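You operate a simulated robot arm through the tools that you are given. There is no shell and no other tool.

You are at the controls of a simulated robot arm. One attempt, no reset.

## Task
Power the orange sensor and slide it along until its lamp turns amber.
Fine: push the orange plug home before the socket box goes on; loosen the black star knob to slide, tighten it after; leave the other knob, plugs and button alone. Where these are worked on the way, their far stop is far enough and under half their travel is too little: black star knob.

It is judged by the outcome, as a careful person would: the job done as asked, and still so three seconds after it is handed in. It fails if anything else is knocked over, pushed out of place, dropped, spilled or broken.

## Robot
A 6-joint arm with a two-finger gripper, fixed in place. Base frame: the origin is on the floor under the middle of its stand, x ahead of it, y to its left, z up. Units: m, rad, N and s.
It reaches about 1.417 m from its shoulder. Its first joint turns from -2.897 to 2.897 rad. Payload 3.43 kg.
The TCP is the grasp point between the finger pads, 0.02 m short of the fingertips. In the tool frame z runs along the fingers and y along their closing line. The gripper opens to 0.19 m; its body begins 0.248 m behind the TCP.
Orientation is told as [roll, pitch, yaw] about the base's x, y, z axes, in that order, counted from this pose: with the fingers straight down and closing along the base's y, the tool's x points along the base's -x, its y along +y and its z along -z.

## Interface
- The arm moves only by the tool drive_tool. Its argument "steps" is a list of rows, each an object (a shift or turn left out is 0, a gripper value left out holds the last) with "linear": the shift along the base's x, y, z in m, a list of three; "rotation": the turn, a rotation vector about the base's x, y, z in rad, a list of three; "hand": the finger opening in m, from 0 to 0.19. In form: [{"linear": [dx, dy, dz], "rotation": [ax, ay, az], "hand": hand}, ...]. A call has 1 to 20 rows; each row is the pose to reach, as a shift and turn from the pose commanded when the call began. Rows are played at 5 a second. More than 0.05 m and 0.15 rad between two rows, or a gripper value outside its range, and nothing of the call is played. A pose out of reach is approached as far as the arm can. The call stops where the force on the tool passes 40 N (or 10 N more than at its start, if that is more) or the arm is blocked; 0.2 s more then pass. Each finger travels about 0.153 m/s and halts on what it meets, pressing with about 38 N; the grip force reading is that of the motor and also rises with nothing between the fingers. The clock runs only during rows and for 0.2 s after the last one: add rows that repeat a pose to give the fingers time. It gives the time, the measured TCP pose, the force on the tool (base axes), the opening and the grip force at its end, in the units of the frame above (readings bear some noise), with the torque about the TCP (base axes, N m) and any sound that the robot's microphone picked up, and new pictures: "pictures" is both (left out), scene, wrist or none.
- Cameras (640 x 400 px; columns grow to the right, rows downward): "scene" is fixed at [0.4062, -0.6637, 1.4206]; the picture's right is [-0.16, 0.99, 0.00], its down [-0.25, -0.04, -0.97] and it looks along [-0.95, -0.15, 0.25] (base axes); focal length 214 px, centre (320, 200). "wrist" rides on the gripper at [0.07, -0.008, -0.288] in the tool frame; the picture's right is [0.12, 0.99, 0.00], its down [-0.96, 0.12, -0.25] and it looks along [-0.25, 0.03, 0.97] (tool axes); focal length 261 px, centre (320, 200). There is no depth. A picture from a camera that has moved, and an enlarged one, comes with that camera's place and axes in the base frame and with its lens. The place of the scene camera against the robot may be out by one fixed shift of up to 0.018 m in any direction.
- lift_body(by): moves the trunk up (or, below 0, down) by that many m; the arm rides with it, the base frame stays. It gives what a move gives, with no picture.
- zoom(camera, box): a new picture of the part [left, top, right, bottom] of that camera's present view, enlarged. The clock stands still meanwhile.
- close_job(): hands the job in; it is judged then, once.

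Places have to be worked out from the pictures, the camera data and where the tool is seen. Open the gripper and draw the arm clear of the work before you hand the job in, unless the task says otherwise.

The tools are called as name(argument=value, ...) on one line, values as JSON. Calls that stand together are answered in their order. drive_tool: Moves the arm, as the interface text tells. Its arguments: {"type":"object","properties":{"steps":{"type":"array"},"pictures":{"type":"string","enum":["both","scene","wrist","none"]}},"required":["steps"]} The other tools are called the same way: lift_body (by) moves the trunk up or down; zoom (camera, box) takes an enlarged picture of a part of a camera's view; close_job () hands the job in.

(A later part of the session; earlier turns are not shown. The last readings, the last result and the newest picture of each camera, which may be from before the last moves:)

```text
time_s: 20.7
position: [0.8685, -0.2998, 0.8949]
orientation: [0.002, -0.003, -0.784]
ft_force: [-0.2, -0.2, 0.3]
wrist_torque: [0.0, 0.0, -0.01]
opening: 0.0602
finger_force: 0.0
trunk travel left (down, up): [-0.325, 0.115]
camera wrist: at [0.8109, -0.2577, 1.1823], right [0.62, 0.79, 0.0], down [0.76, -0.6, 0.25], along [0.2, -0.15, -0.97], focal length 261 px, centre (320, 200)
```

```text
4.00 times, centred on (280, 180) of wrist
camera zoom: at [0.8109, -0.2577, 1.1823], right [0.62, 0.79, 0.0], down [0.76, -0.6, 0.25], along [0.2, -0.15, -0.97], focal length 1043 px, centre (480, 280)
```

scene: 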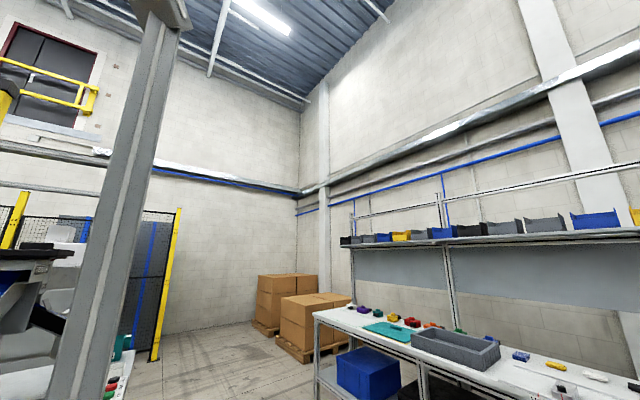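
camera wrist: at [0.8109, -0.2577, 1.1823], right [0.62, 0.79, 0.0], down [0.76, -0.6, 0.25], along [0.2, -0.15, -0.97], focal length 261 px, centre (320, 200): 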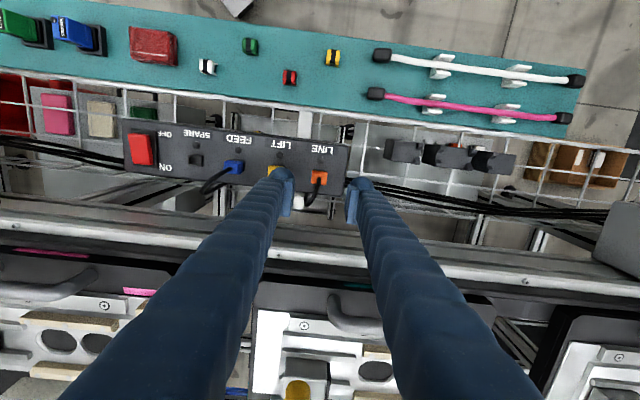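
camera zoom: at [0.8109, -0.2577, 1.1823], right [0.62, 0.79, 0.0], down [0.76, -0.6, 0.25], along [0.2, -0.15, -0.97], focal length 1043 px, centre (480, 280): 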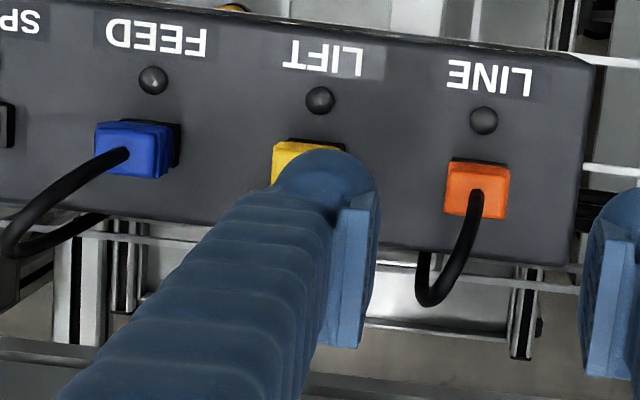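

Comparing the two views, the plug sank a few millimetres, though only the left finger carried the load because I was about 3 mm off centre. I'll re-centre, narrow the gap to 10 mm, and press once more to be sure it is fully home.

drive_tool(steps=[{"linear": [-0.002, -0.0017, -0.03], "hand": 0.011}, {"linear": [-0.002, -0.0017, -0.06], "hand": 0.011}, {"linear": [-0.002, -0.0017, -0.085], "hand": 0.011}, {"linear": [-0.002, -0.0017, -0.09], "hand": 0.011}, {"linear": [-0.002, -0.0017, -0.09], "hand": 0.011}], pictures="wrist")

zoom(camera="wrist", box=[270, 150, 370, 220])

```text
time_s: 21.9
position: [0.8647, -0.3012, 0.8049]
orientation: [0.002, -0.003, -0.783]
ft_force: [1.0, -0.6, -0.6]
wrist_torque: [0.02, -0.03, -0.02]
opening: 0.0109
finger_force: 0.1
trunk travel left (down, up): [-0.325, 0.115]
camera wrist: at [0.8089, -0.2597, 1.0921], right [0.62, 0.79, 0.0], down [0.76, -0.6, 0.25], along [0.2, -0.15, -0.97], focal length 261 px, centre (320, 200)
```

wrist: 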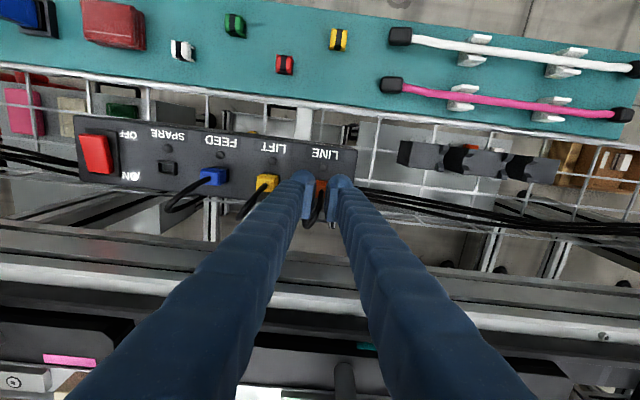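

```text
5.71 times, centred on (320, 185) of wrist
camera zoom: at [0.8089, -0.2597, 1.0921], right [0.62, 0.79, 0.0], down [0.76, -0.6, 0.25], along [0.2, -0.15, -0.97], focal length 1489 px, centre (320, 286)
```

zoom: 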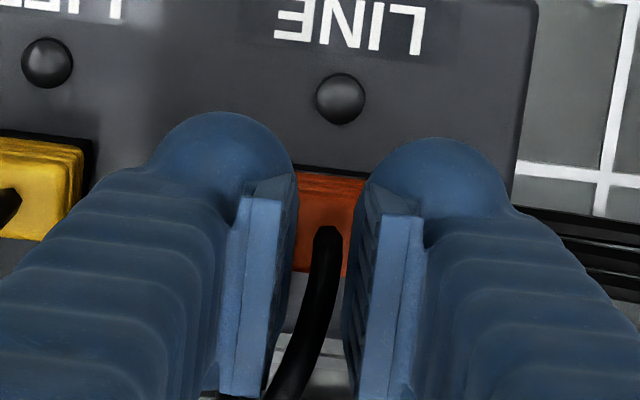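

The plug is now centred between the fingers, allowing for the sideways give under load. Pressing again.

drive_tool(steps=[{"linear": [0.0, 0.0, -0.006]}, {"linear": [0.0, 0.0, -0.01]}, {"linear": [0.0, 0.0, -0.013]}, {"linear": [0.0, 0.0, -0.015]}, {"linear": [0.0, 0.0, -0.017]}, {"linear": [0.0, 0.0, -0.019]}, {"linear": [0.0, 0.0, -0.021]}, {"linear": [0.0, 0.0, -0.023]}, {"linear": [0.0, 0.0, -0.025]}], pictures="wrist")

zoom(camera="wrist", box=[270, 150, 370, 220])

```text
time_s: 23.2
position: [0.8672, -0.302, 0.7912]
orientation: [0.005, -0.009, -0.783]
ft_force: [-4.0, 1.6, 18.5]
wrist_torque: [0.1, 0.05, 0.07]
opening: 0.0102
finger_force: 0.0
trunk travel left (down, up): [-0.325, 0.115]
stopped in row 6: the force on the tool passed its limit at 43 N (the readings are from after the stop); the commanded pose is now the measured one
camera wrist: at [0.809, -0.2591, 1.0789], right [0.62, 0.79, 0.0], down [0.76, -0.6, 0.26], along [0.2, -0.15, -0.97], focal length 261 px, centre (320, 200)
```

wrist: 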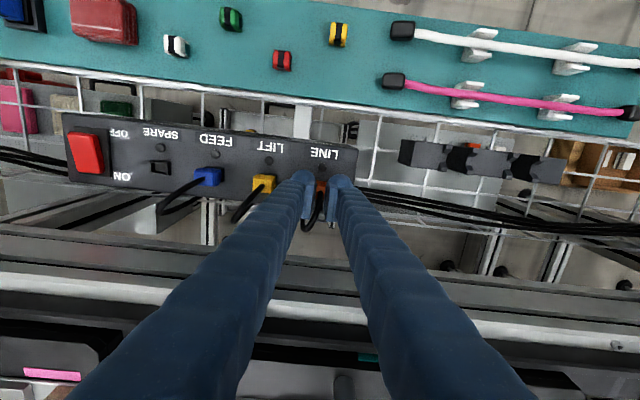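

```text
5.71 times, centred on (320, 185) of wrist
camera zoom: at [0.809, -0.2591, 1.0789], right [0.62, 0.79, 0.0], down [0.76, -0.6, 0.26], along [0.2, -0.15, -0.97], focal length 1489 px, centre (320, 286)
```

zoom: 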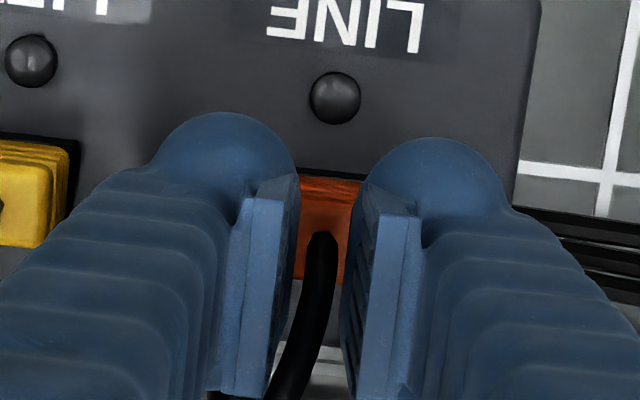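

The contact is now even on both fingers and it stops at the same height, z≈0.791, for the third time, so I take the plug as home. Next I'll lift off and move over the red rocker at about (0.654, -0.507), looking at the plugs from the side on the way.

drive_tool(steps=[{"linear": [-0.001, 0.0, 0.03], "hand": 0.015}, {"linear": [0, 0, 0.07], "hand": 0.015}, {"linear": [-0.02, -0.02, 0.11], "hand": 0.015}, {"linear": [-0.055, -0.052, 0.12], "hand": 0.03}, {"linear": [-0.09, -0.085, 0.12], "hand": 0.03}, {"linear": [-0.125, -0.12, 0.12], "hand": 0.03}, {"linear": [-0.16, -0.155, 0.12], "hand": 0.03}, {"linear": [-0.19, -0.185, 0.12], "hand": 0.03}, {"linear": [-0.213, -0.205, 0.12], "hand": 0.03}, {"linear": [-0.213, -0.205, 0.12], "hand": 0.03}], pictures="wrist")

zoom(camera="wrist", box=[270, 130, 370, 200])

zoom(camera="wrist", box=[370, 130, 530, 230])

```text
time_s: 25.4
position: [0.6535, -0.5051, 0.9075]
orientation: [0.007, -0.004, -0.784]
ft_force: [-0.3, -0.4, 0.1]
wrist_torque: [0.03, 0.02, 0.03]
opening: 0.0299
finger_force: 0.1
trunk travel left (down, up): [-0.325, 0.115]
camera wrist: at [0.5961, -0.4632, 1.1958], right [0.62, 0.79, 0.0], down [0.76, -0.6, 0.25], along [0.2, -0.15, -0.97], focal length 261 px, centre (320, 200)
```

wrist: 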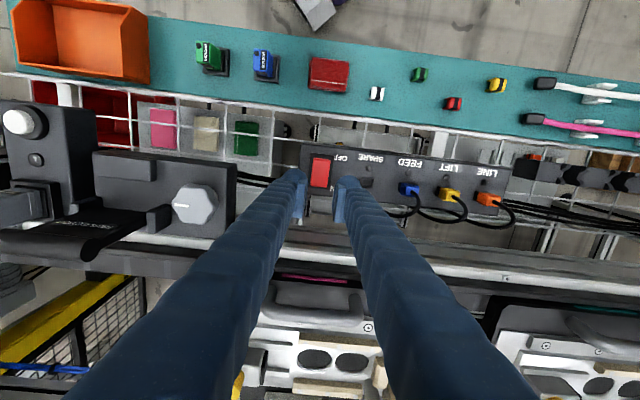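

```text
5.71 times, centred on (320, 165) of wrist
camera zoom: at [0.5961, -0.4632, 1.1958], right [0.62, 0.79, 0.0], down [0.76, -0.6, 0.25], along [0.2, -0.15, -0.97], focal length 1489 px, centre (320, 400)
```

zoom: 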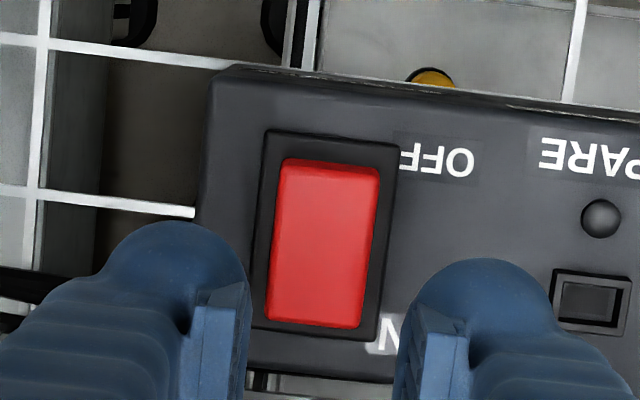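

```text
4.00 times, centred on (450, 180) of wrist
camera zoom: at [0.5961, -0.4632, 1.1958], right [0.62, 0.79, 0.0], down [0.76, -0.6, 0.25], along [0.2, -0.15, -0.97], focal length 1043 px, centre (-200, 280)
```

zoom: 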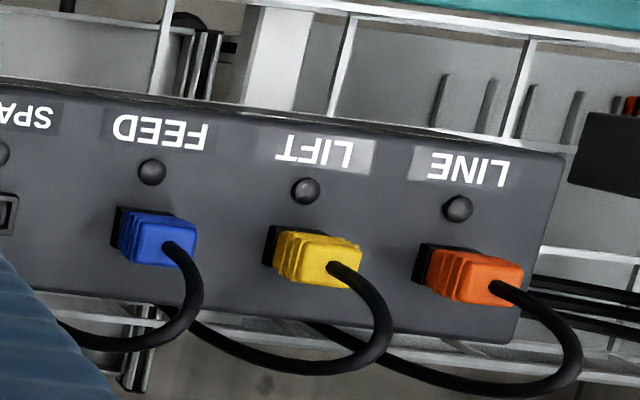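

Seen from this side, the three plugs' heights follow the same trend, so the orange one is level with the others and home. The rocker's centre is at about (0.652, -0.501) with its ON end toward the conveyor, so I'll close the fingers and hover over that end.

drive_tool(steps=[{"linear": [0.01, -0.008, -0.02], "hand": 0.0}, {"linear": [0.01, -0.008, -0.05], "hand": 0.0}, {"linear": [0.01, -0.008, -0.08], "hand": 0.0}, {"linear": [0.01, -0.008, -0.1], "hand": 0.0}, {"linear": [0.01, -0.008, -0.1], "hand": 0.0}], pictures="wrist")

zoom(camera="wrist", box=[270, 130, 370, 220])

```text
time_s: 26.6
position: [0.665, -0.5153, 0.8103]
orientation: [0.005, -0.007, -0.784]
ft_force: [1.0, 0.9, -0.3]
wrist_torque: [-0.01, 0.02, 0.0]
opening: 0.0
finger_force: 34.5
trunk travel left (down, up): [-0.325, 0.115]
camera wrist: at [0.6075, -0.473, 1.0975], right [0.62, 0.79, 0.0], down [0.76, -0.6, 0.25], along [0.2, -0.15, -0.97], focal length 261 px, centre (320, 200)
```

wrist: 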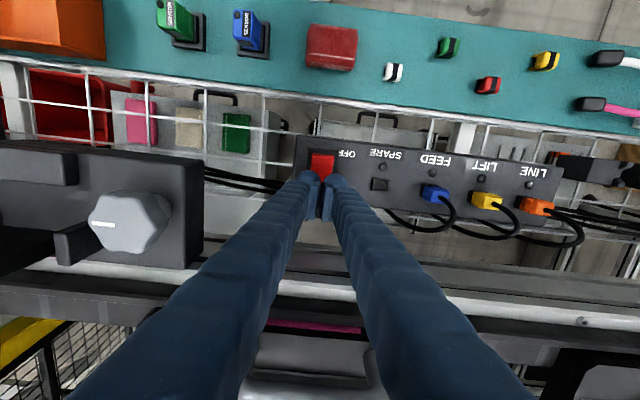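

```text
4.44 times, centred on (320, 175) of wrist
camera zoom: at [0.6075, -0.473, 1.0975], right [0.62, 0.79, 0.0], down [0.76, -0.6, 0.25], along [0.2, -0.15, -0.97], focal length 1158 px, centre (320, 311)
```

zoom: 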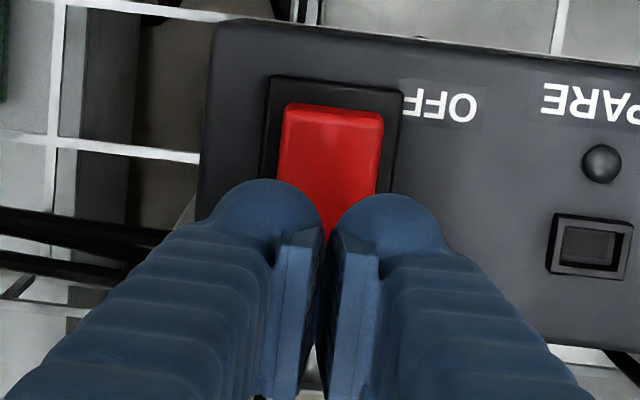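

The closed fingertips are over the ON half. I'll move 8 mm further toward the ON end and press down in small steps.

drive_tool(steps=[{"linear": [0.004, -0.004, 0.0]}, {"linear": [0.004, -0.005, -0.008]}, {"linear": [0.004, -0.005, -0.014]}, {"linear": [0.004, -0.005, -0.018]}, {"linear": [0.004, -0.005, -0.021]}, {"linear": [0.004, -0.005, -0.024]}, {"linear": [0.004, -0.005, -0.027]}, {"linear": [0.004, -0.005, -0.03]}], pictures="wrist")

zoom(camera="wrist", box=[270, 130, 370, 220])

```text
time_s: 28.4
position: [0.668, -0.5197, 0.7791]
orientation: [0.005, -0.005, -0.784]
ft_force: [-0.3, 0.1, 0.2]
wrist_torque: [0.02, -0.01, 0.0]
opening: 0.0
finger_force: 34.1
trunk travel left (down, up): [-0.325, 0.115]
camera wrist: at [0.6107, -0.4771, 1.0668], right [0.62, 0.79, 0.0], down [0.76, -0.6, 0.25], along [0.2, -0.15, -0.97], focal length 261 px, centre (320, 200)
```

wrist: 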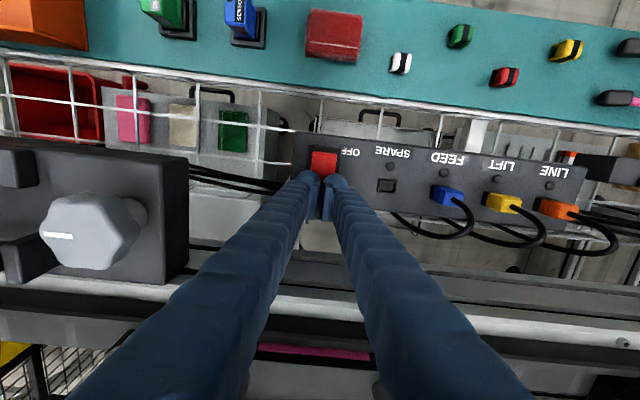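

```text
4.44 times, centred on (320, 175) of wrist
camera zoom: at [0.6107, -0.4771, 1.0668], right [0.62, 0.79, 0.0], down [0.76, -0.6, 0.25], along [0.2, -0.15, -0.97], focal length 1158 px, centre (320, 311)
```

zoom: 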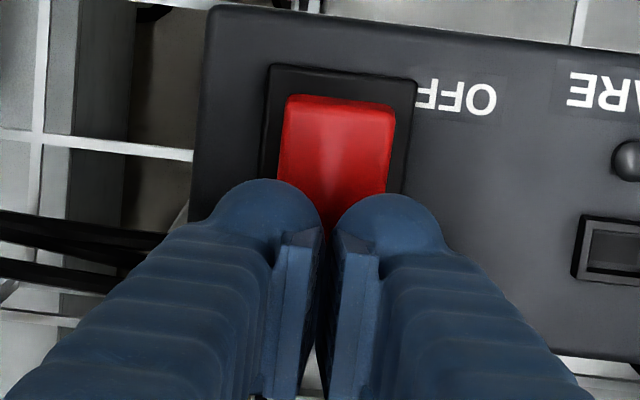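

No contact yet with the tips at z≈0.759, so I'm going further down in small steps.

drive_tool(steps=[{"linear": [0, 0, -0.003]}, {"linear": [0, 0, -0.006]}, {"linear": [0, 0, -0.009]}, {"linear": [0, 0, -0.012]}, {"linear": [0, 0, -0.015]}, {"linear": [0, 0, -0.018]}, {"linear": [0, 0, -0.021]}, {"linear": [0, 0, -0.024]}], pictures="wrist")

zoom(camera="wrist", box=[270, 110, 370, 220])

```text
time_s: 29.6
position: [0.6696, -0.5208, 0.7692]
orientation: [0.006, -0.012, -0.784]
ft_force: [-1.6, -3.1, 15.1]
wrist_torque: [0.03, 0.18, 0.01]
opening: 0.0062
finger_force: 34.6
trunk travel left (down, up): [-0.325, 0.115]
stopped in row 6: the force on the tool passed its limit at 45 N (the readings are from after the stop); the commanded pose is now the measured one
camera wrist: at [0.6118, -0.4779, 1.0571], right [0.62, 0.79, 0.0], down [0.76, -0.6, 0.26], along [0.21, -0.16, -0.97], focal length 261 px, centre (320, 200)
```

wrist: 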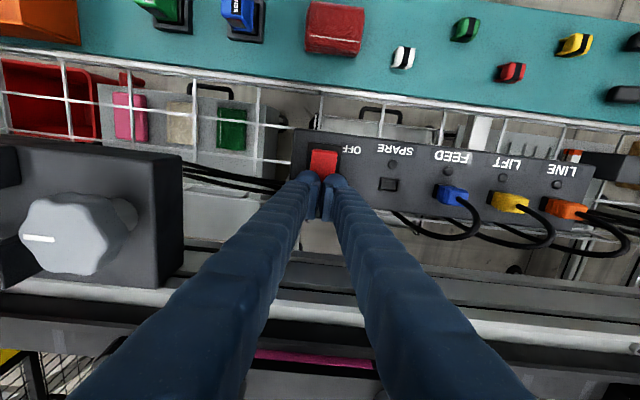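

```text
3.64 times, centred on (320, 165) of wrist
camera zoom: at [0.6118, -0.4779, 1.0571], right [0.62, 0.79, 0.0], down [0.76, -0.6, 0.26], along [0.21, -0.16, -0.97], focal length 948 px, centre (320, 327)
```

zoom: 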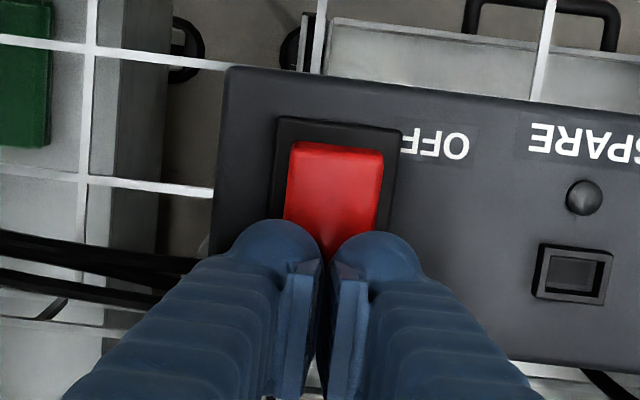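

Contact came at tip z≈0.749 with a 45 N peak. I'll lift off to see whether the rocker has flipped and any lamps are lit.

drive_tool(steps=[{"linear": [0, 0, 0.03], "hand": 0.0}, {"linear": [-0.008, 0.008, 0.07], "hand": 0.02}, {"linear": [-0.018, 0.018, 0.11], "hand": 0.06}, {"linear": [-0.018, 0.018, 0.14], "hand": 0.06}, {"linear": [-0.018, 0.018, 0.14], "hand": 0.06}], pictures="wrist")

zoom(camera="wrist", box=[270, 130, 370, 200])

zoom(camera="wrist", box=[370, 130, 530, 230])

```text
time_s: 30.8
position: [0.6515, -0.5033, 0.9086]
orientation: [0.006, -0.009, -0.784]
ft_force: [0.7, -0.6, 0.0]
wrist_torque: [0.02, -0.01, 0.0]
opening: 0.06
finger_force: 0.0
trunk travel left (down, up): [-0.325, 0.115]
camera wrist: at [0.5932, -0.4603, 1.1962], right [0.62, 0.79, 0.0], down [0.76, -0.6, 0.26], along [0.2, -0.16, -0.97], focal length 261 px, centre (320, 200)
```

wrist: 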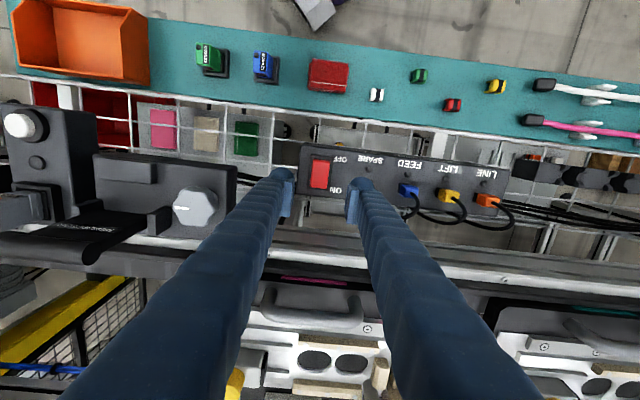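

```text
5.71 times, centred on (320, 165) of wrist
camera zoom: at [0.5932, -0.4603, 1.1962], right [0.62, 0.79, 0.0], down [0.76, -0.6, 0.26], along [0.2, -0.16, -0.97], focal length 1489 px, centre (320, 400)
```

zoom: 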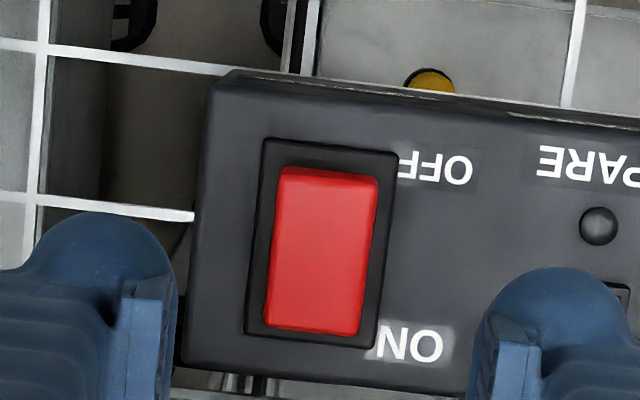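

```text
4.00 times, centred on (450, 180) of wrist
camera zoom: at [0.5932, -0.4603, 1.1962], right [0.62, 0.79, 0.0], down [0.76, -0.6, 0.26], along [0.2, -0.16, -0.97], focal length 1043 px, centre (-200, 280)
```

zoom: 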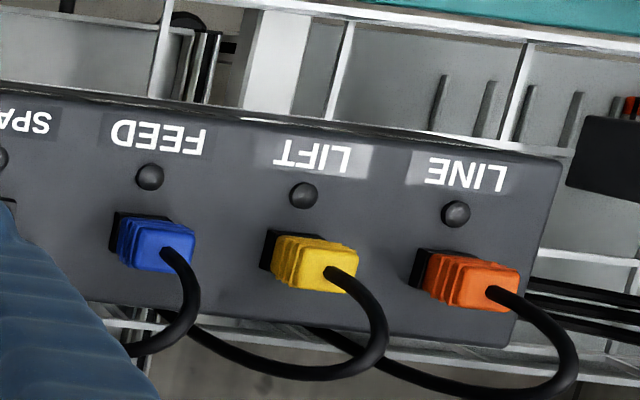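

I can't tell yet whether the rocker flipped, since the plug lamps still look dark. I'll zoom in tightly on the rocker, the lamps and the orange sensor.

zoom(camera="wrist", box=[300, 150, 350, 200])

zoom(camera="wrist", box=[470, 165, 510, 215])

```text
8.00 times, centred on (325, 175) of wrist
camera zoom: at [0.5932, -0.4603, 1.1962], right [0.62, 0.79, 0.0], down [0.76, -0.6, 0.26], along [0.2, -0.16, -0.97], focal length 2085 px, centre (280, 400)
```

zoom: 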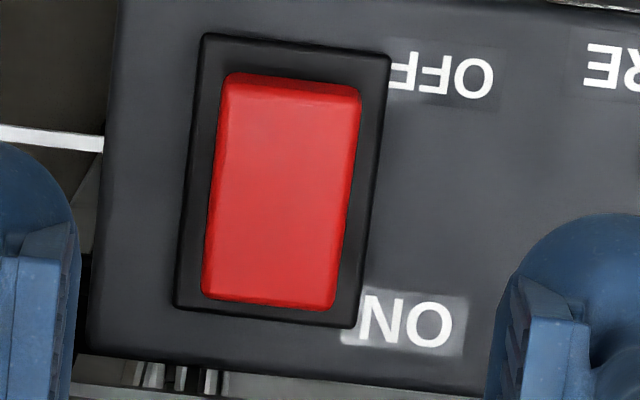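

```text
8.00 times, centred on (490, 190) of wrist
camera zoom: at [0.5932, -0.4603, 1.1962], right [0.62, 0.79, 0.0], down [0.76, -0.6, 0.26], along [0.2, -0.16, -0.97], focal length 2085 px, centre (-1040, 280)
```

zoom: 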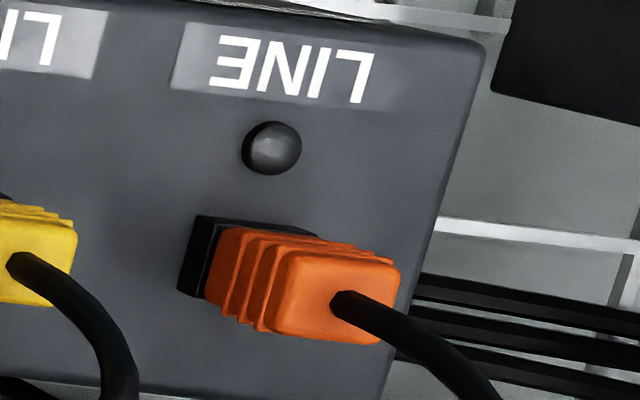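

The rocker's outline hasn't clearly changed. I'll shift along the box to look at it obliquely from the side and judge which end is down.

drive_tool(steps=[{"linear": [0.034, 0.034, 0.0]}, {"linear": [0.068, 0.068, 0.0]}, {"linear": [0.102, 0.102, 0.0]}, {"linear": [0.136, 0.136, -0.02]}, {"linear": [0.17, 0.17, -0.03]}, {"linear": [0.17, 0.17, -0.03]}], pictures="wrist")

zoom(camera="wrist", box=[90, 100, 190, 200])

```text
refused: row 4 steps farther than a row can; nothing moved
```

```text
4.00 times, centred on (140, 150) of wrist
camera zoom: at [0.5932, -0.4603, 1.1962], right [0.62, 0.79, 0.0], down [0.76, -0.6, 0.26], along [0.2, -0.16, -0.97], focal length 1043 px, centre (1040, 400)
```

zoom: 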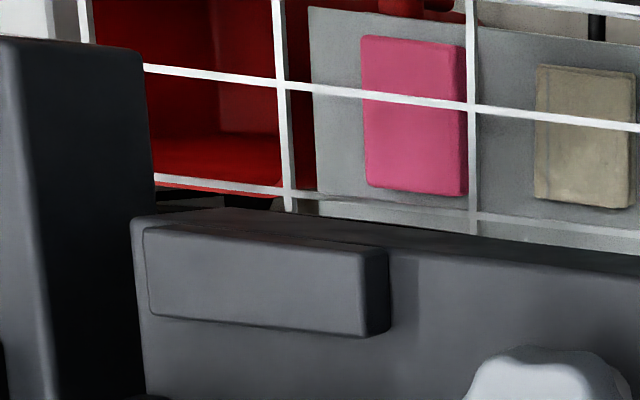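

The move was refused because one step was too large. I'm repeating it with smaller rows.

drive_tool(steps=[{"linear": [0.03, 0.03, 0.0]}, {"linear": [0.06, 0.06, 0.0]}, {"linear": [0.09, 0.09, 0.0]}, {"linear": [0.12, 0.12, -0.01]}, {"linear": [0.15, 0.15, -0.02]}, {"linear": [0.17, 0.17, -0.03]}, {"linear": [0.17, 0.17, -0.03]}], pictures="wrist")

zoom(camera="wrist", box=[90, 110, 190, 180])

```text
time_s: 32.4
position: [0.8213, -0.3323, 0.8789]
orientation: [0.005, -0.01, -0.785]
ft_force: [0.8, 0.9, 0.5]
wrist_torque: [-0.05, -0.01, -0.01]
opening: 0.0601
finger_force: 0.2
trunk travel left (down, up): [-0.325, 0.115]
camera wrist: at [0.7635, -0.2892, 1.1663], right [0.62, 0.79, 0.0], down [0.76, -0.6, 0.26], along [0.2, -0.16, -0.97], focal length 261 px, centre (320, 200)
```

wrist: 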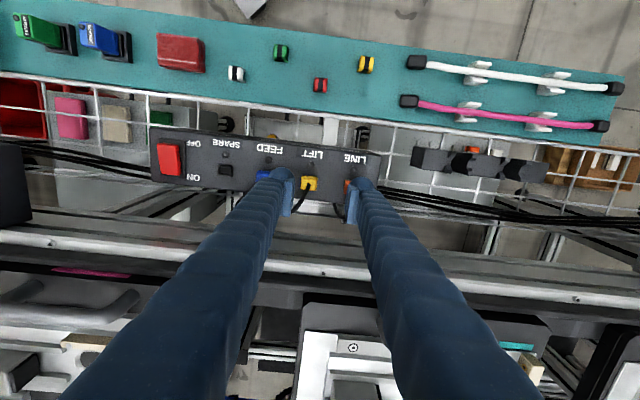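

```text
5.71 times, centred on (140, 145) of wrist
camera zoom: at [0.7635, -0.2892, 1.1663], right [0.62, 0.79, 0.0], down [0.76, -0.6, 0.26], along [0.2, -0.16, -0.97], focal length 1489 px, centre (1349, 514)
```

zoom: 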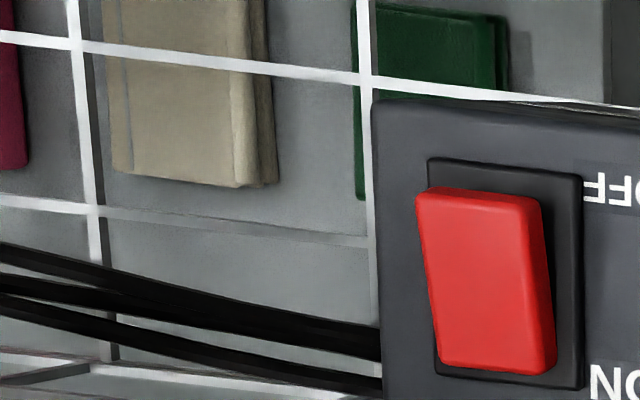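

From this side the rocker's OFF end stands higher and its ON end is down, so it now appears to be in the ON position. I'll check the small lamps on the box from here.

zoom(camera="wrist", box=[200, 130, 260, 190])

zoom(camera="wrist", box=[290, 130, 380, 200])

```text
6.67 times, centred on (230, 160) of wrist
camera zoom: at [0.7635, -0.2892, 1.1663], right [0.62, 0.79, 0.0], down [0.76, -0.6, 0.26], along [0.2, -0.16, -0.97], focal length 1738 px, centre (920, 467)
```

zoom: 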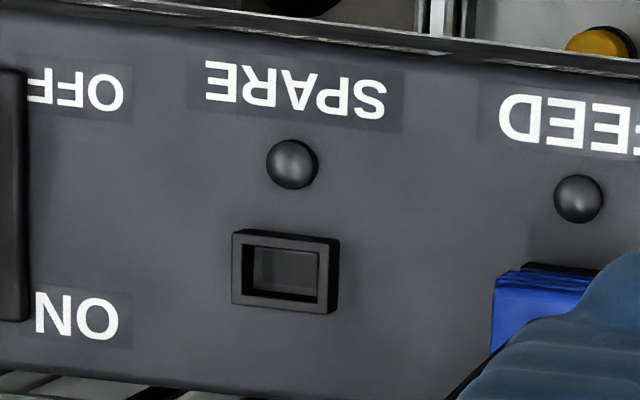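

```text
5.71 times, centred on (335, 165) of wrist
camera zoom: at [0.7635, -0.2892, 1.1663], right [0.62, 0.79, 0.0], down [0.76, -0.6, 0.26], along [0.2, -0.16, -0.97], focal length 1489 px, centre (234, 400)
```

zoom: 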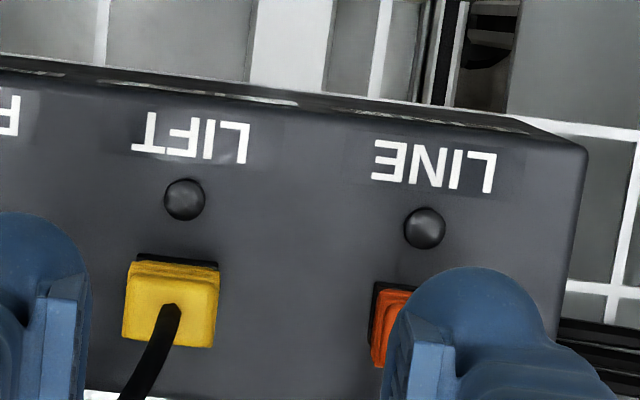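

The box lamps look dark even for the seated plugs, so they aren't conclusive. The orange sensor's own lamp should tell me about power, so I'll lift to a safe height and go look at the carriage.

drive_tool(steps=[{"linear": [0, 0, 0.05], "hand": 0.19}, {"linear": [0, 0, 0.1], "hand": 0.19}, {"linear": [-0.02, -0.02, 0.14], "hand": 0.19}, {"linear": [-0.05, -0.05, 0.16], "hand": 0.19}, {"linear": [-0.08, -0.08, 0.17], "hand": 0.19}, {"linear": [-0.11, -0.11, 0.18], "hand": 0.19}, {"linear": [-0.14, -0.14, 0.18], "hand": 0.19}, {"linear": [-0.17, -0.17, 0.18], "hand": 0.19}, {"linear": [-0.2, -0.2, 0.18], "hand": 0.19}, {"linear": [-0.23, -0.23, 0.18], "hand": 0.19}, {"linear": [-0.26, -0.26, 0.18], "hand": 0.19}, {"linear": [-0.29, -0.29, 0.18], "hand": 0.19}, {"linear": [-0.32, -0.32, 0.18], "hand": 0.19}, {"linear": [-0.35, -0.35, 0.18], "hand": 0.19}, {"linear": [-0.38, -0.38, 0.18], "hand": 0.19}, {"linear": [-0.41, -0.41, 0.18], "hand": 0.19}, {"linear": [-0.44, -0.44, 0.18], "hand": 0.19}, {"linear": [-0.45, -0.47, 0.18], "hand": 0.19}, {"linear": [-0.45, -0.47, 0.18], "hand": 0.19}], pictures="both")

zoom(camera="wrist", box=[220, 100, 420, 225])

```text
time_s: 36.4
position: [0.3721, -0.8046, 1.0589]
orientation: [0.006, -0.01, -0.783]
ft_force: [-0.5, 0.6, -0.8]
wrist_torque: [0.03, -0.01, -0.02]
opening: 0.1902
finger_force: 0.0
trunk travel left (down, up): [-0.325, 0.115]
camera wrist: at [0.314, -0.7617, 1.3461], right [0.62, 0.79, 0.0], down [0.76, -0.6, 0.26], along [0.21, -0.16, -0.97], focal length 261 px, centre (320, 200)
```

scene: 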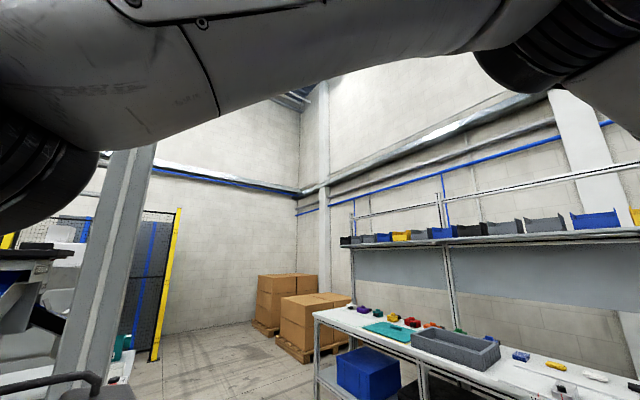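
wrist: 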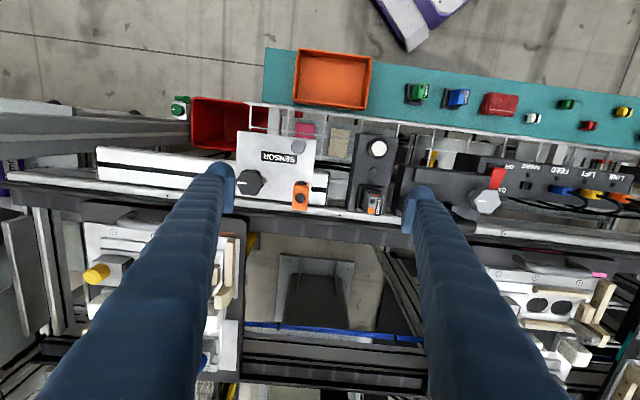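

```text
3.20 times, centred on (320, 162) of wrist
camera zoom: at [0.314, -0.7617, 1.3461], right [0.62, 0.79, 0.0], down [0.76, -0.6, 0.26], along [0.21, -0.16, -0.97], focal length 834 px, centre (320, 320)
```

zoom: 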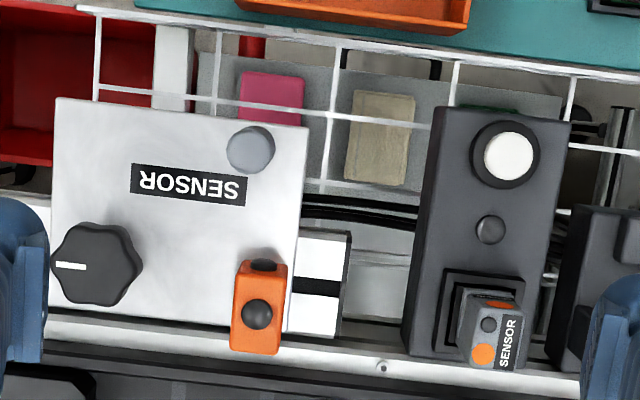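

Here the carriage is clear: black star knob, grey peg, and the orange sensor with a dark lamp, which suggests no power yet. I'll check the rocker and the box lamps from this opposite side.

zoom(camera="wrist", box=[470, 150, 550, 210])

zoom(camera="wrist", box=[500, 140, 640, 230])

zoom(camera="wrist", box=[280, 165, 330, 215])

```text
6.67 times, centred on (510, 180) of wrist
camera zoom: at [0.314, -0.7617, 1.3461], right [0.62, 0.79, 0.0], down [0.76, -0.6, 0.26], along [0.21, -0.16, -0.97], focal length 1738 px, centre (-947, 333)
```

zoom: 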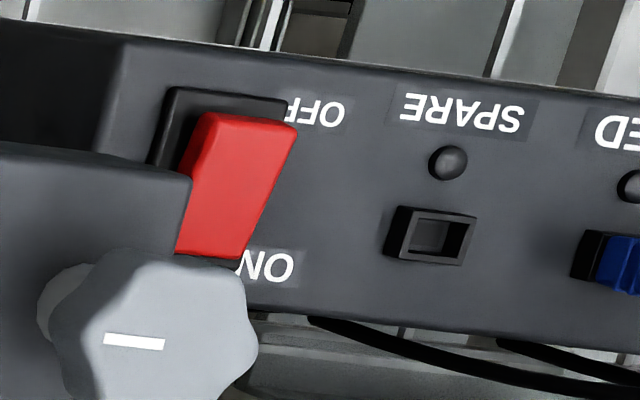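

```text
4.44 times, centred on (570, 185) of wrist
camera zoom: at [0.314, -0.7617, 1.3461], right [0.62, 0.79, 0.0], down [0.76, -0.6, 0.26], along [0.21, -0.16, -0.97], focal length 1158 px, centre (-791, 267)
```

zoom: 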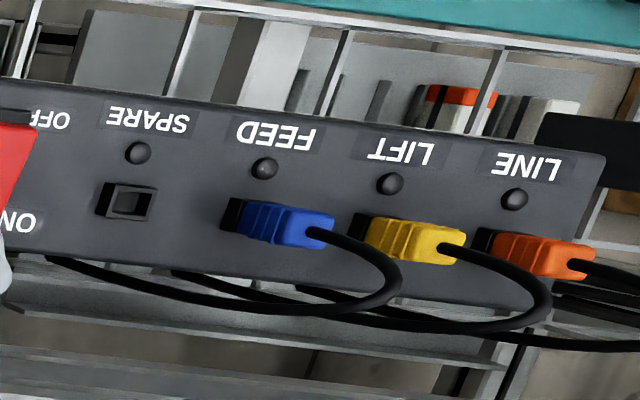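

```text
8.00 times, centred on (305, 190) of wrist
camera zoom: at [0.314, -0.7617, 1.3461], right [0.62, 0.79, 0.0], down [0.76, -0.6, 0.26], along [0.21, -0.16, -0.97], focal length 2085 px, centre (440, 280)
```

zoom: 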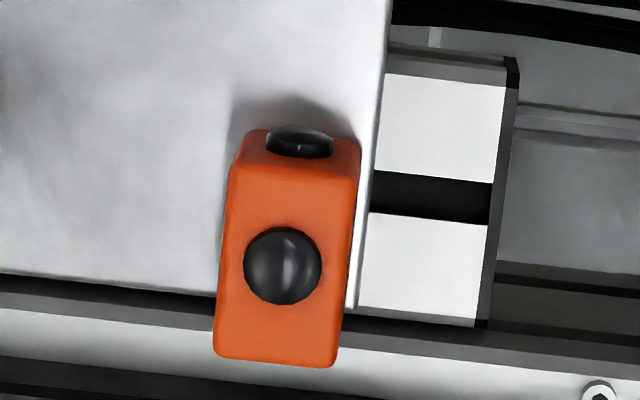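

From both sides the OFF end stands about 10 mm above the ON end, and the overhead views before and after my press look identical. So the rocker was already lying this way with all lamps dark, and my press on the low end did nothing. A rocker only toggles at its raised end, so I'll go back, press that end gently, and watch the lamps.

drive_tool(steps=[{"linear": [0.025, 0.029, 0.0], "hand": 0.1}, {"linear": [0.05, 0.058, 0.0], "hand": 0.0}, {"linear": [0.075, 0.087, 0.0], "hand": 0.0}, {"linear": [0.1, 0.116, 0.0], "hand": 0.0}, {"linear": [0.125, 0.145, 0.0], "hand": 0.0}, {"linear": [0.15, 0.174, 0.0], "hand": 0.0}, {"linear": [0.175, 0.203, 0.0], "hand": 0.0}, {"linear": [0.2, 0.232, 0.0], "hand": 0.0}, {"linear": [0.225, 0.261, -0.01], "hand": 0.0}, {"linear": [0.25, 0.29, -0.03], "hand": 0.0}, {"linear": [0.2696, 0.3136, -0.06], "hand": 0.0}, {"linear": [0.2696, 0.3136, -0.11], "hand": 0.0}, {"linear": [0.2696, 0.3136, -0.16], "hand": 0.0}, {"linear": [0.2696, 0.3136, -0.2], "hand": 0.0}, {"linear": [0.2696, 0.3136, -0.24], "hand": 0.0}, {"linear": [0.2696, 0.3136, -0.255], "hand": 0.0}, {"linear": [0.2696, 0.3136, -0.255], "hand": 0.0}], pictures="wrist")

zoom(camera="wrist", box=[260, 130, 380, 220])

```text
time_s: 40.0
position: [0.642, -0.4907, 0.8016]
orientation: [0.005, -0.007, -0.784]
ft_force: [-0.1, -0.4, 0.4]
wrist_torque: [-0.04, -0.01, -0.01]
opening: 0.0
finger_force: 33.8
trunk travel left (down, up): [-0.325, 0.115]
camera wrist: at [0.5834, -0.4472, 1.0896], right [0.62, 0.79, 0.0], down [0.76, -0.6, 0.26], along [0.2, -0.16, -0.97], focal length 261 px, centre (320, 200)
```

wrist: 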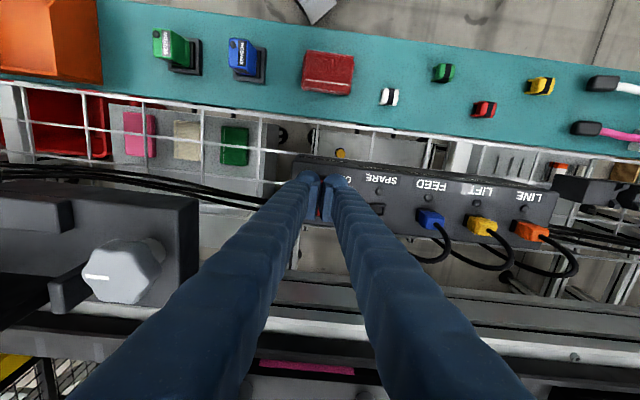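

```text
4.44 times, centred on (320, 175) of wrist
camera zoom: at [0.5834, -0.4472, 1.0896], right [0.62, 0.79, 0.0], down [0.76, -0.6, 0.26], along [0.2, -0.16, -0.97], focal length 1158 px, centre (320, 311)
```

zoom: 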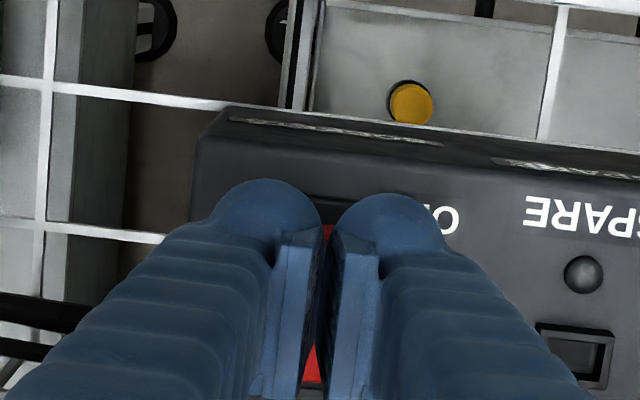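

The fingertips are over the raised end, so I'm pressing down in small steps.

drive_tool(steps=[{"linear": [0, 0, -0.008]}, {"linear": [0, 0, -0.014]}, {"linear": [0, 0, -0.018]}, {"linear": [0, 0, -0.021]}, {"linear": [0, 0, -0.024]}, {"linear": [0, 0, -0.027]}, {"linear": [0, 0, -0.03]}, {"linear": [0, 0, -0.033]}, {"linear": [0, 0, -0.036]}], pictures="wrist")

zoom(camera="wrist", box=[360, 150, 560, 275])

```text
time_s: 42.1
position: [0.6419, -0.4888, 0.7722]
orientation: [0.006, -0.012, -0.786]
ft_force: [-6.2, 3.9, 20.6]
wrist_torque: [-0.17, 0.01, -0.1]
opening: 0.0059
finger_force: 33.9
trunk travel left (down, up): [-0.325, 0.115]
stopped in row 9: the force on the tool passed its limit at 42 N (the readings are from after the stop); the commanded pose is now the measured one
camera wrist: at [0.5825, -0.445, 1.0591], right [0.62, 0.79, 0.0], down [0.76, -0.6, 0.26], along [0.21, -0.16, -0.97], focal length 261 px, centre (320, 200)
```

wrist: 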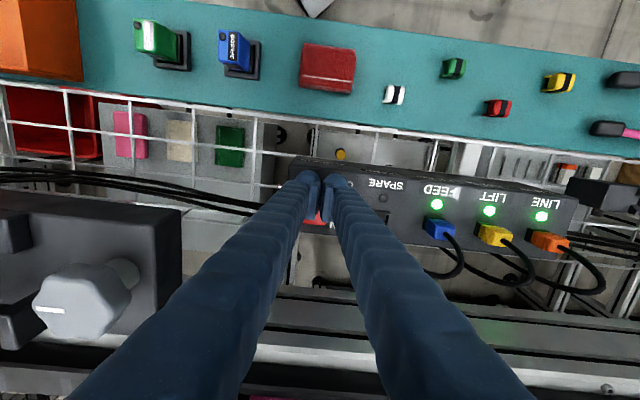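

```text
3.20 times, centred on (460, 212) of wrist
camera zoom: at [0.5825, -0.445, 1.0591], right [0.62, 0.79, 0.0], down [0.76, -0.6, 0.26], along [0.21, -0.16, -0.97], focal length 834 px, centre (-128, 160)
```

zoom: 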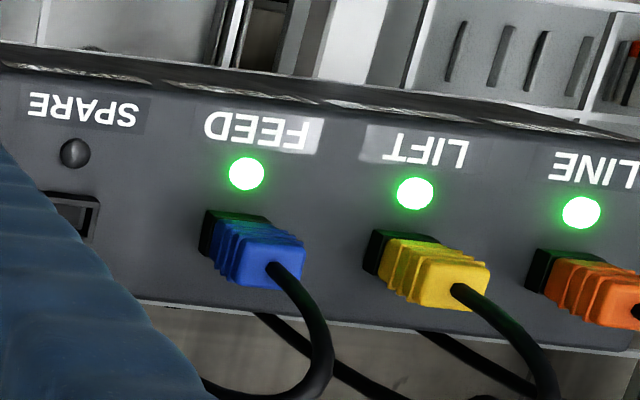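

The FEED, LIFT and LINE lamps are all green, so the orange plug is home and the box is on. I'll lift straight off the rocker, rise, and travel to above the black star knob at about (0.310, -0.896, 0.94).

drive_tool(steps=[{"linear": [0, 0, 0.03], "hand": 0.01}, {"linear": [0, 0, 0.07], "hand": 0.03}, {"linear": [0, 0, 0.12], "hand": 0.06}, {"linear": [0, 0, 0.17], "hand": 0.09}, {"linear": [0, 0, 0.22], "hand": 0.09}, {"linear": [0, 0, 0.27], "hand": 0.09}, {"linear": [-0.025, -0.03, 0.3], "hand": 0.09}, {"linear": [-0.05, -0.06, 0.3], "hand": 0.09}, {"linear": [-0.075, -0.09, 0.3], "hand": 0.09}, {"linear": [-0.1, -0.12, 0.3], "hand": 0.09}, {"linear": [-0.125, -0.15, 0.3], "hand": 0.09}, {"linear": [-0.15, -0.18, 0.3], "hand": 0.09}, {"linear": [-0.175, -0.21, 0.3], "hand": 0.09}, {"linear": [-0.2, -0.24, 0.3], "hand": 0.09}, {"linear": [-0.225, -0.27, 0.3], "hand": 0.09}, {"linear": [-0.25, -0.3, 0.3], "hand": 0.09}, {"linear": [-0.275, -0.33, 0.3], "hand": 0.09}, {"linear": [-0.3, -0.36, 0.3], "hand": 0.09}, {"linear": [-0.32, -0.39, 0.29], "hand": 0.09}, {"linear": [-0.32, -0.39, 0.29], "hand": 0.09}], pictures="wrist")

zoom(camera="wrist", box=[260, 100, 420, 200])

zoom(camera="wrist", box=[480, 140, 640, 240])

```text
time_s: 46.4
position: [0.3214, -0.8799, 1.0599]
orientation: [0.007, -0.011, -0.783]
ft_force: [0.6, -0.1, -1.0]
wrist_torque: [0.03, 0.05, 0.02]
opening: 0.0902
finger_force: 0.1
trunk travel left (down, up): [-0.325, 0.115]
camera wrist: at [0.2626, -0.8366, 1.3477], right [0.62, 0.79, 0.0], down [0.76, -0.6, 0.26], along [0.21, -0.16, -0.97], focal length 261 px, centre (320, 200)
```

wrist: 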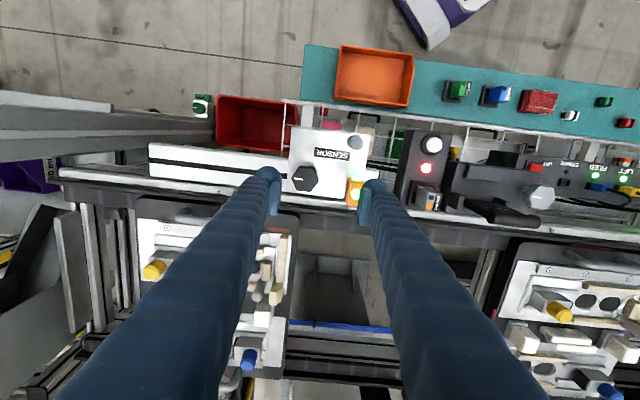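

```text
4.00 times, centred on (340, 150) of wrist
camera zoom: at [0.2626, -0.8366, 1.3477], right [0.62, 0.79, 0.0], down [0.76, -0.6, 0.26], along [0.21, -0.16, -0.97], focal length 1043 px, centre (240, 400)
```

zoom: 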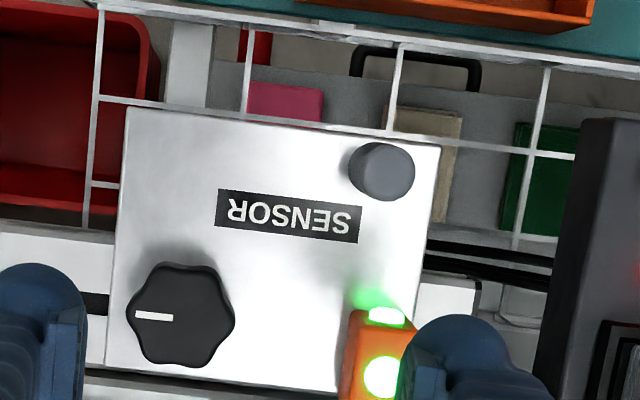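

```text
4.00 times, centred on (560, 190) of wrist
camera zoom: at [0.2626, -0.8366, 1.3477], right [0.62, 0.79, 0.0], down [0.76, -0.6, 0.26], along [0.21, -0.16, -0.97], focal length 1043 px, centre (-640, 240)
```

zoom: 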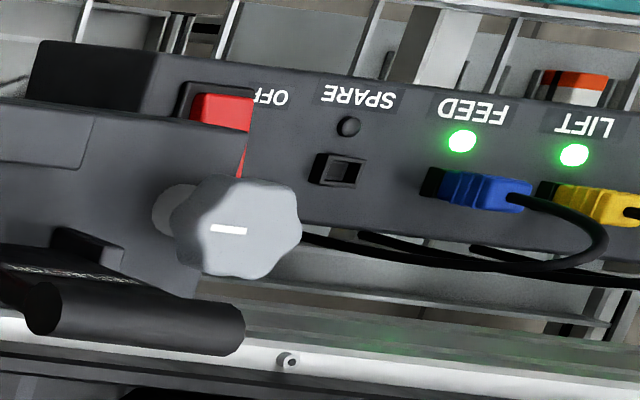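

The sensor's lamp is now green, so it has power and must be slid until the lamp goes amber. The plate top comes out at z≈0.90 and the star knob at about (0.310, -0.902) with its top near 0.925. I'll turn the tool to line the fingers up with the knob's flats and come lower over it.

drive_tool(steps=[{"linear": [-0.003, -0.006, 0], "rotation": [0, 0, 0.13], "hand": 0.07}, {"linear": [-0.006, -0.012, 0], "rotation": [0, 0, 0.26], "hand": 0.07}, {"linear": [-0.009, -0.018, 0], "rotation": [0, 0, 0.39], "hand": 0.07}, {"linear": [-0.0114, -0.0215, 0], "rotation": [0, 0, 0.52], "hand": 0.07}, {"linear": [-0.0114, -0.0215, 0], "rotation": [-0.005, 0.01, 0.642], "hand": 0.07}, {"linear": [-0.0114, -0.0215, -0.04], "rotation": [-0.005, 0.01, 0.642], "hand": 0.07}, {"linear": [-0.0114, -0.0215, -0.06], "rotation": [-0.005, 0.01, 0.642], "hand": 0.07}, {"linear": [-0.0114, -0.0215, -0.06], "rotation": [-0.005, 0.01, 0.642], "hand": 0.07}], pictures="wrist")

zoom(camera="wrist", box=[240, 120, 400, 220])

```text
time_s: 48.1
position: [0.3115, -0.9019, 0.9987]
orientation: [-0.004, -0.003, -0.141]
ft_force: [-0.8, -0.1, 0.0]
wrist_torque: [-0.04, -0.01, -0.03]
opening: 0.0699
finger_force: 0.2
trunk travel left (down, up): [-0.325, 0.115]
camera wrist: at [0.2395, -0.8999, 1.2869], right [0.02, 1.0, 0.0], down [0.97, -0.02, 0.25], along [0.25, -0.01, -0.97], focal length 261 px, centre (320, 200)
```

wrist: 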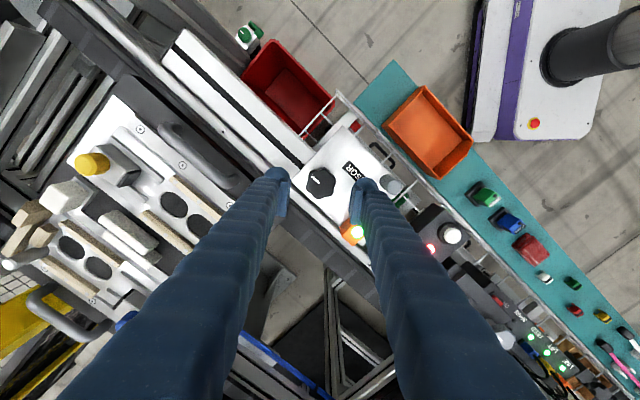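

```text
4.00 times, centred on (320, 170) of wrist
camera zoom: at [0.2395, -0.8999, 1.2869], right [0.02, 1.0, 0.0], down [0.97, -0.02, 0.25], along [0.25, -0.01, -0.97], focal length 1043 px, centre (320, 320)
```

zoom: 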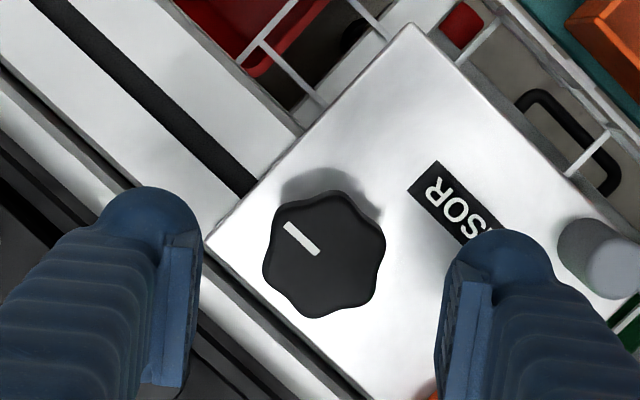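

The knob centre is about 3 mm toward +y of the tool axis, and its flats face the fingers. I'll correct that and go down around it, stopping with the tips a few millimetres above the plate.

drive_tool(steps=[{"linear": [-0.001, 0.0027, -0.02]}, {"linear": [-0.001, 0.0027, -0.04]}, {"linear": [-0.001, 0.0027, -0.055]}, {"linear": [-0.001, 0.0027, -0.062]}, {"linear": [-0.001, 0.0027, -0.062]}], pictures="wrist")

zoom(camera="wrist", box=[240, 130, 400, 230])

```text
time_s: 49.4
position: [0.3096, -0.8985, 0.9382]
orientation: [-0.005, -0.002, -0.143]
ft_force: [-0.1, -0.3, 1.0]
wrist_torque: [-0.02, 0.02, -0.02]
opening: 0.0701
finger_force: 0.1
trunk travel left (down, up): [-0.325, 0.115]
camera wrist: at [0.2379, -0.8972, 1.2252], right [0.02, 1.0, 0.0], down [0.97, -0.02, 0.25], along [0.25, -0.01, -0.97], focal length 261 px, centre (320, 200)
```

wrist: 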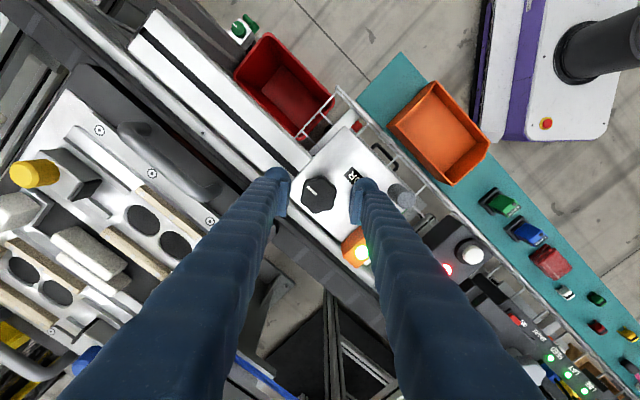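

```text
4.00 times, centred on (320, 180) of wrist
camera zoom: at [0.2379, -0.8972, 1.2252], right [0.02, 1.0, 0.0], down [0.97, -0.02, 0.25], along [0.25, -0.01, -0.97], focal length 1043 px, centre (320, 280)
```

zoom: 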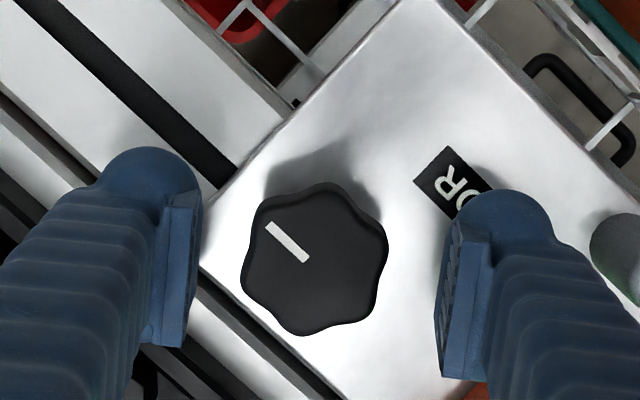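

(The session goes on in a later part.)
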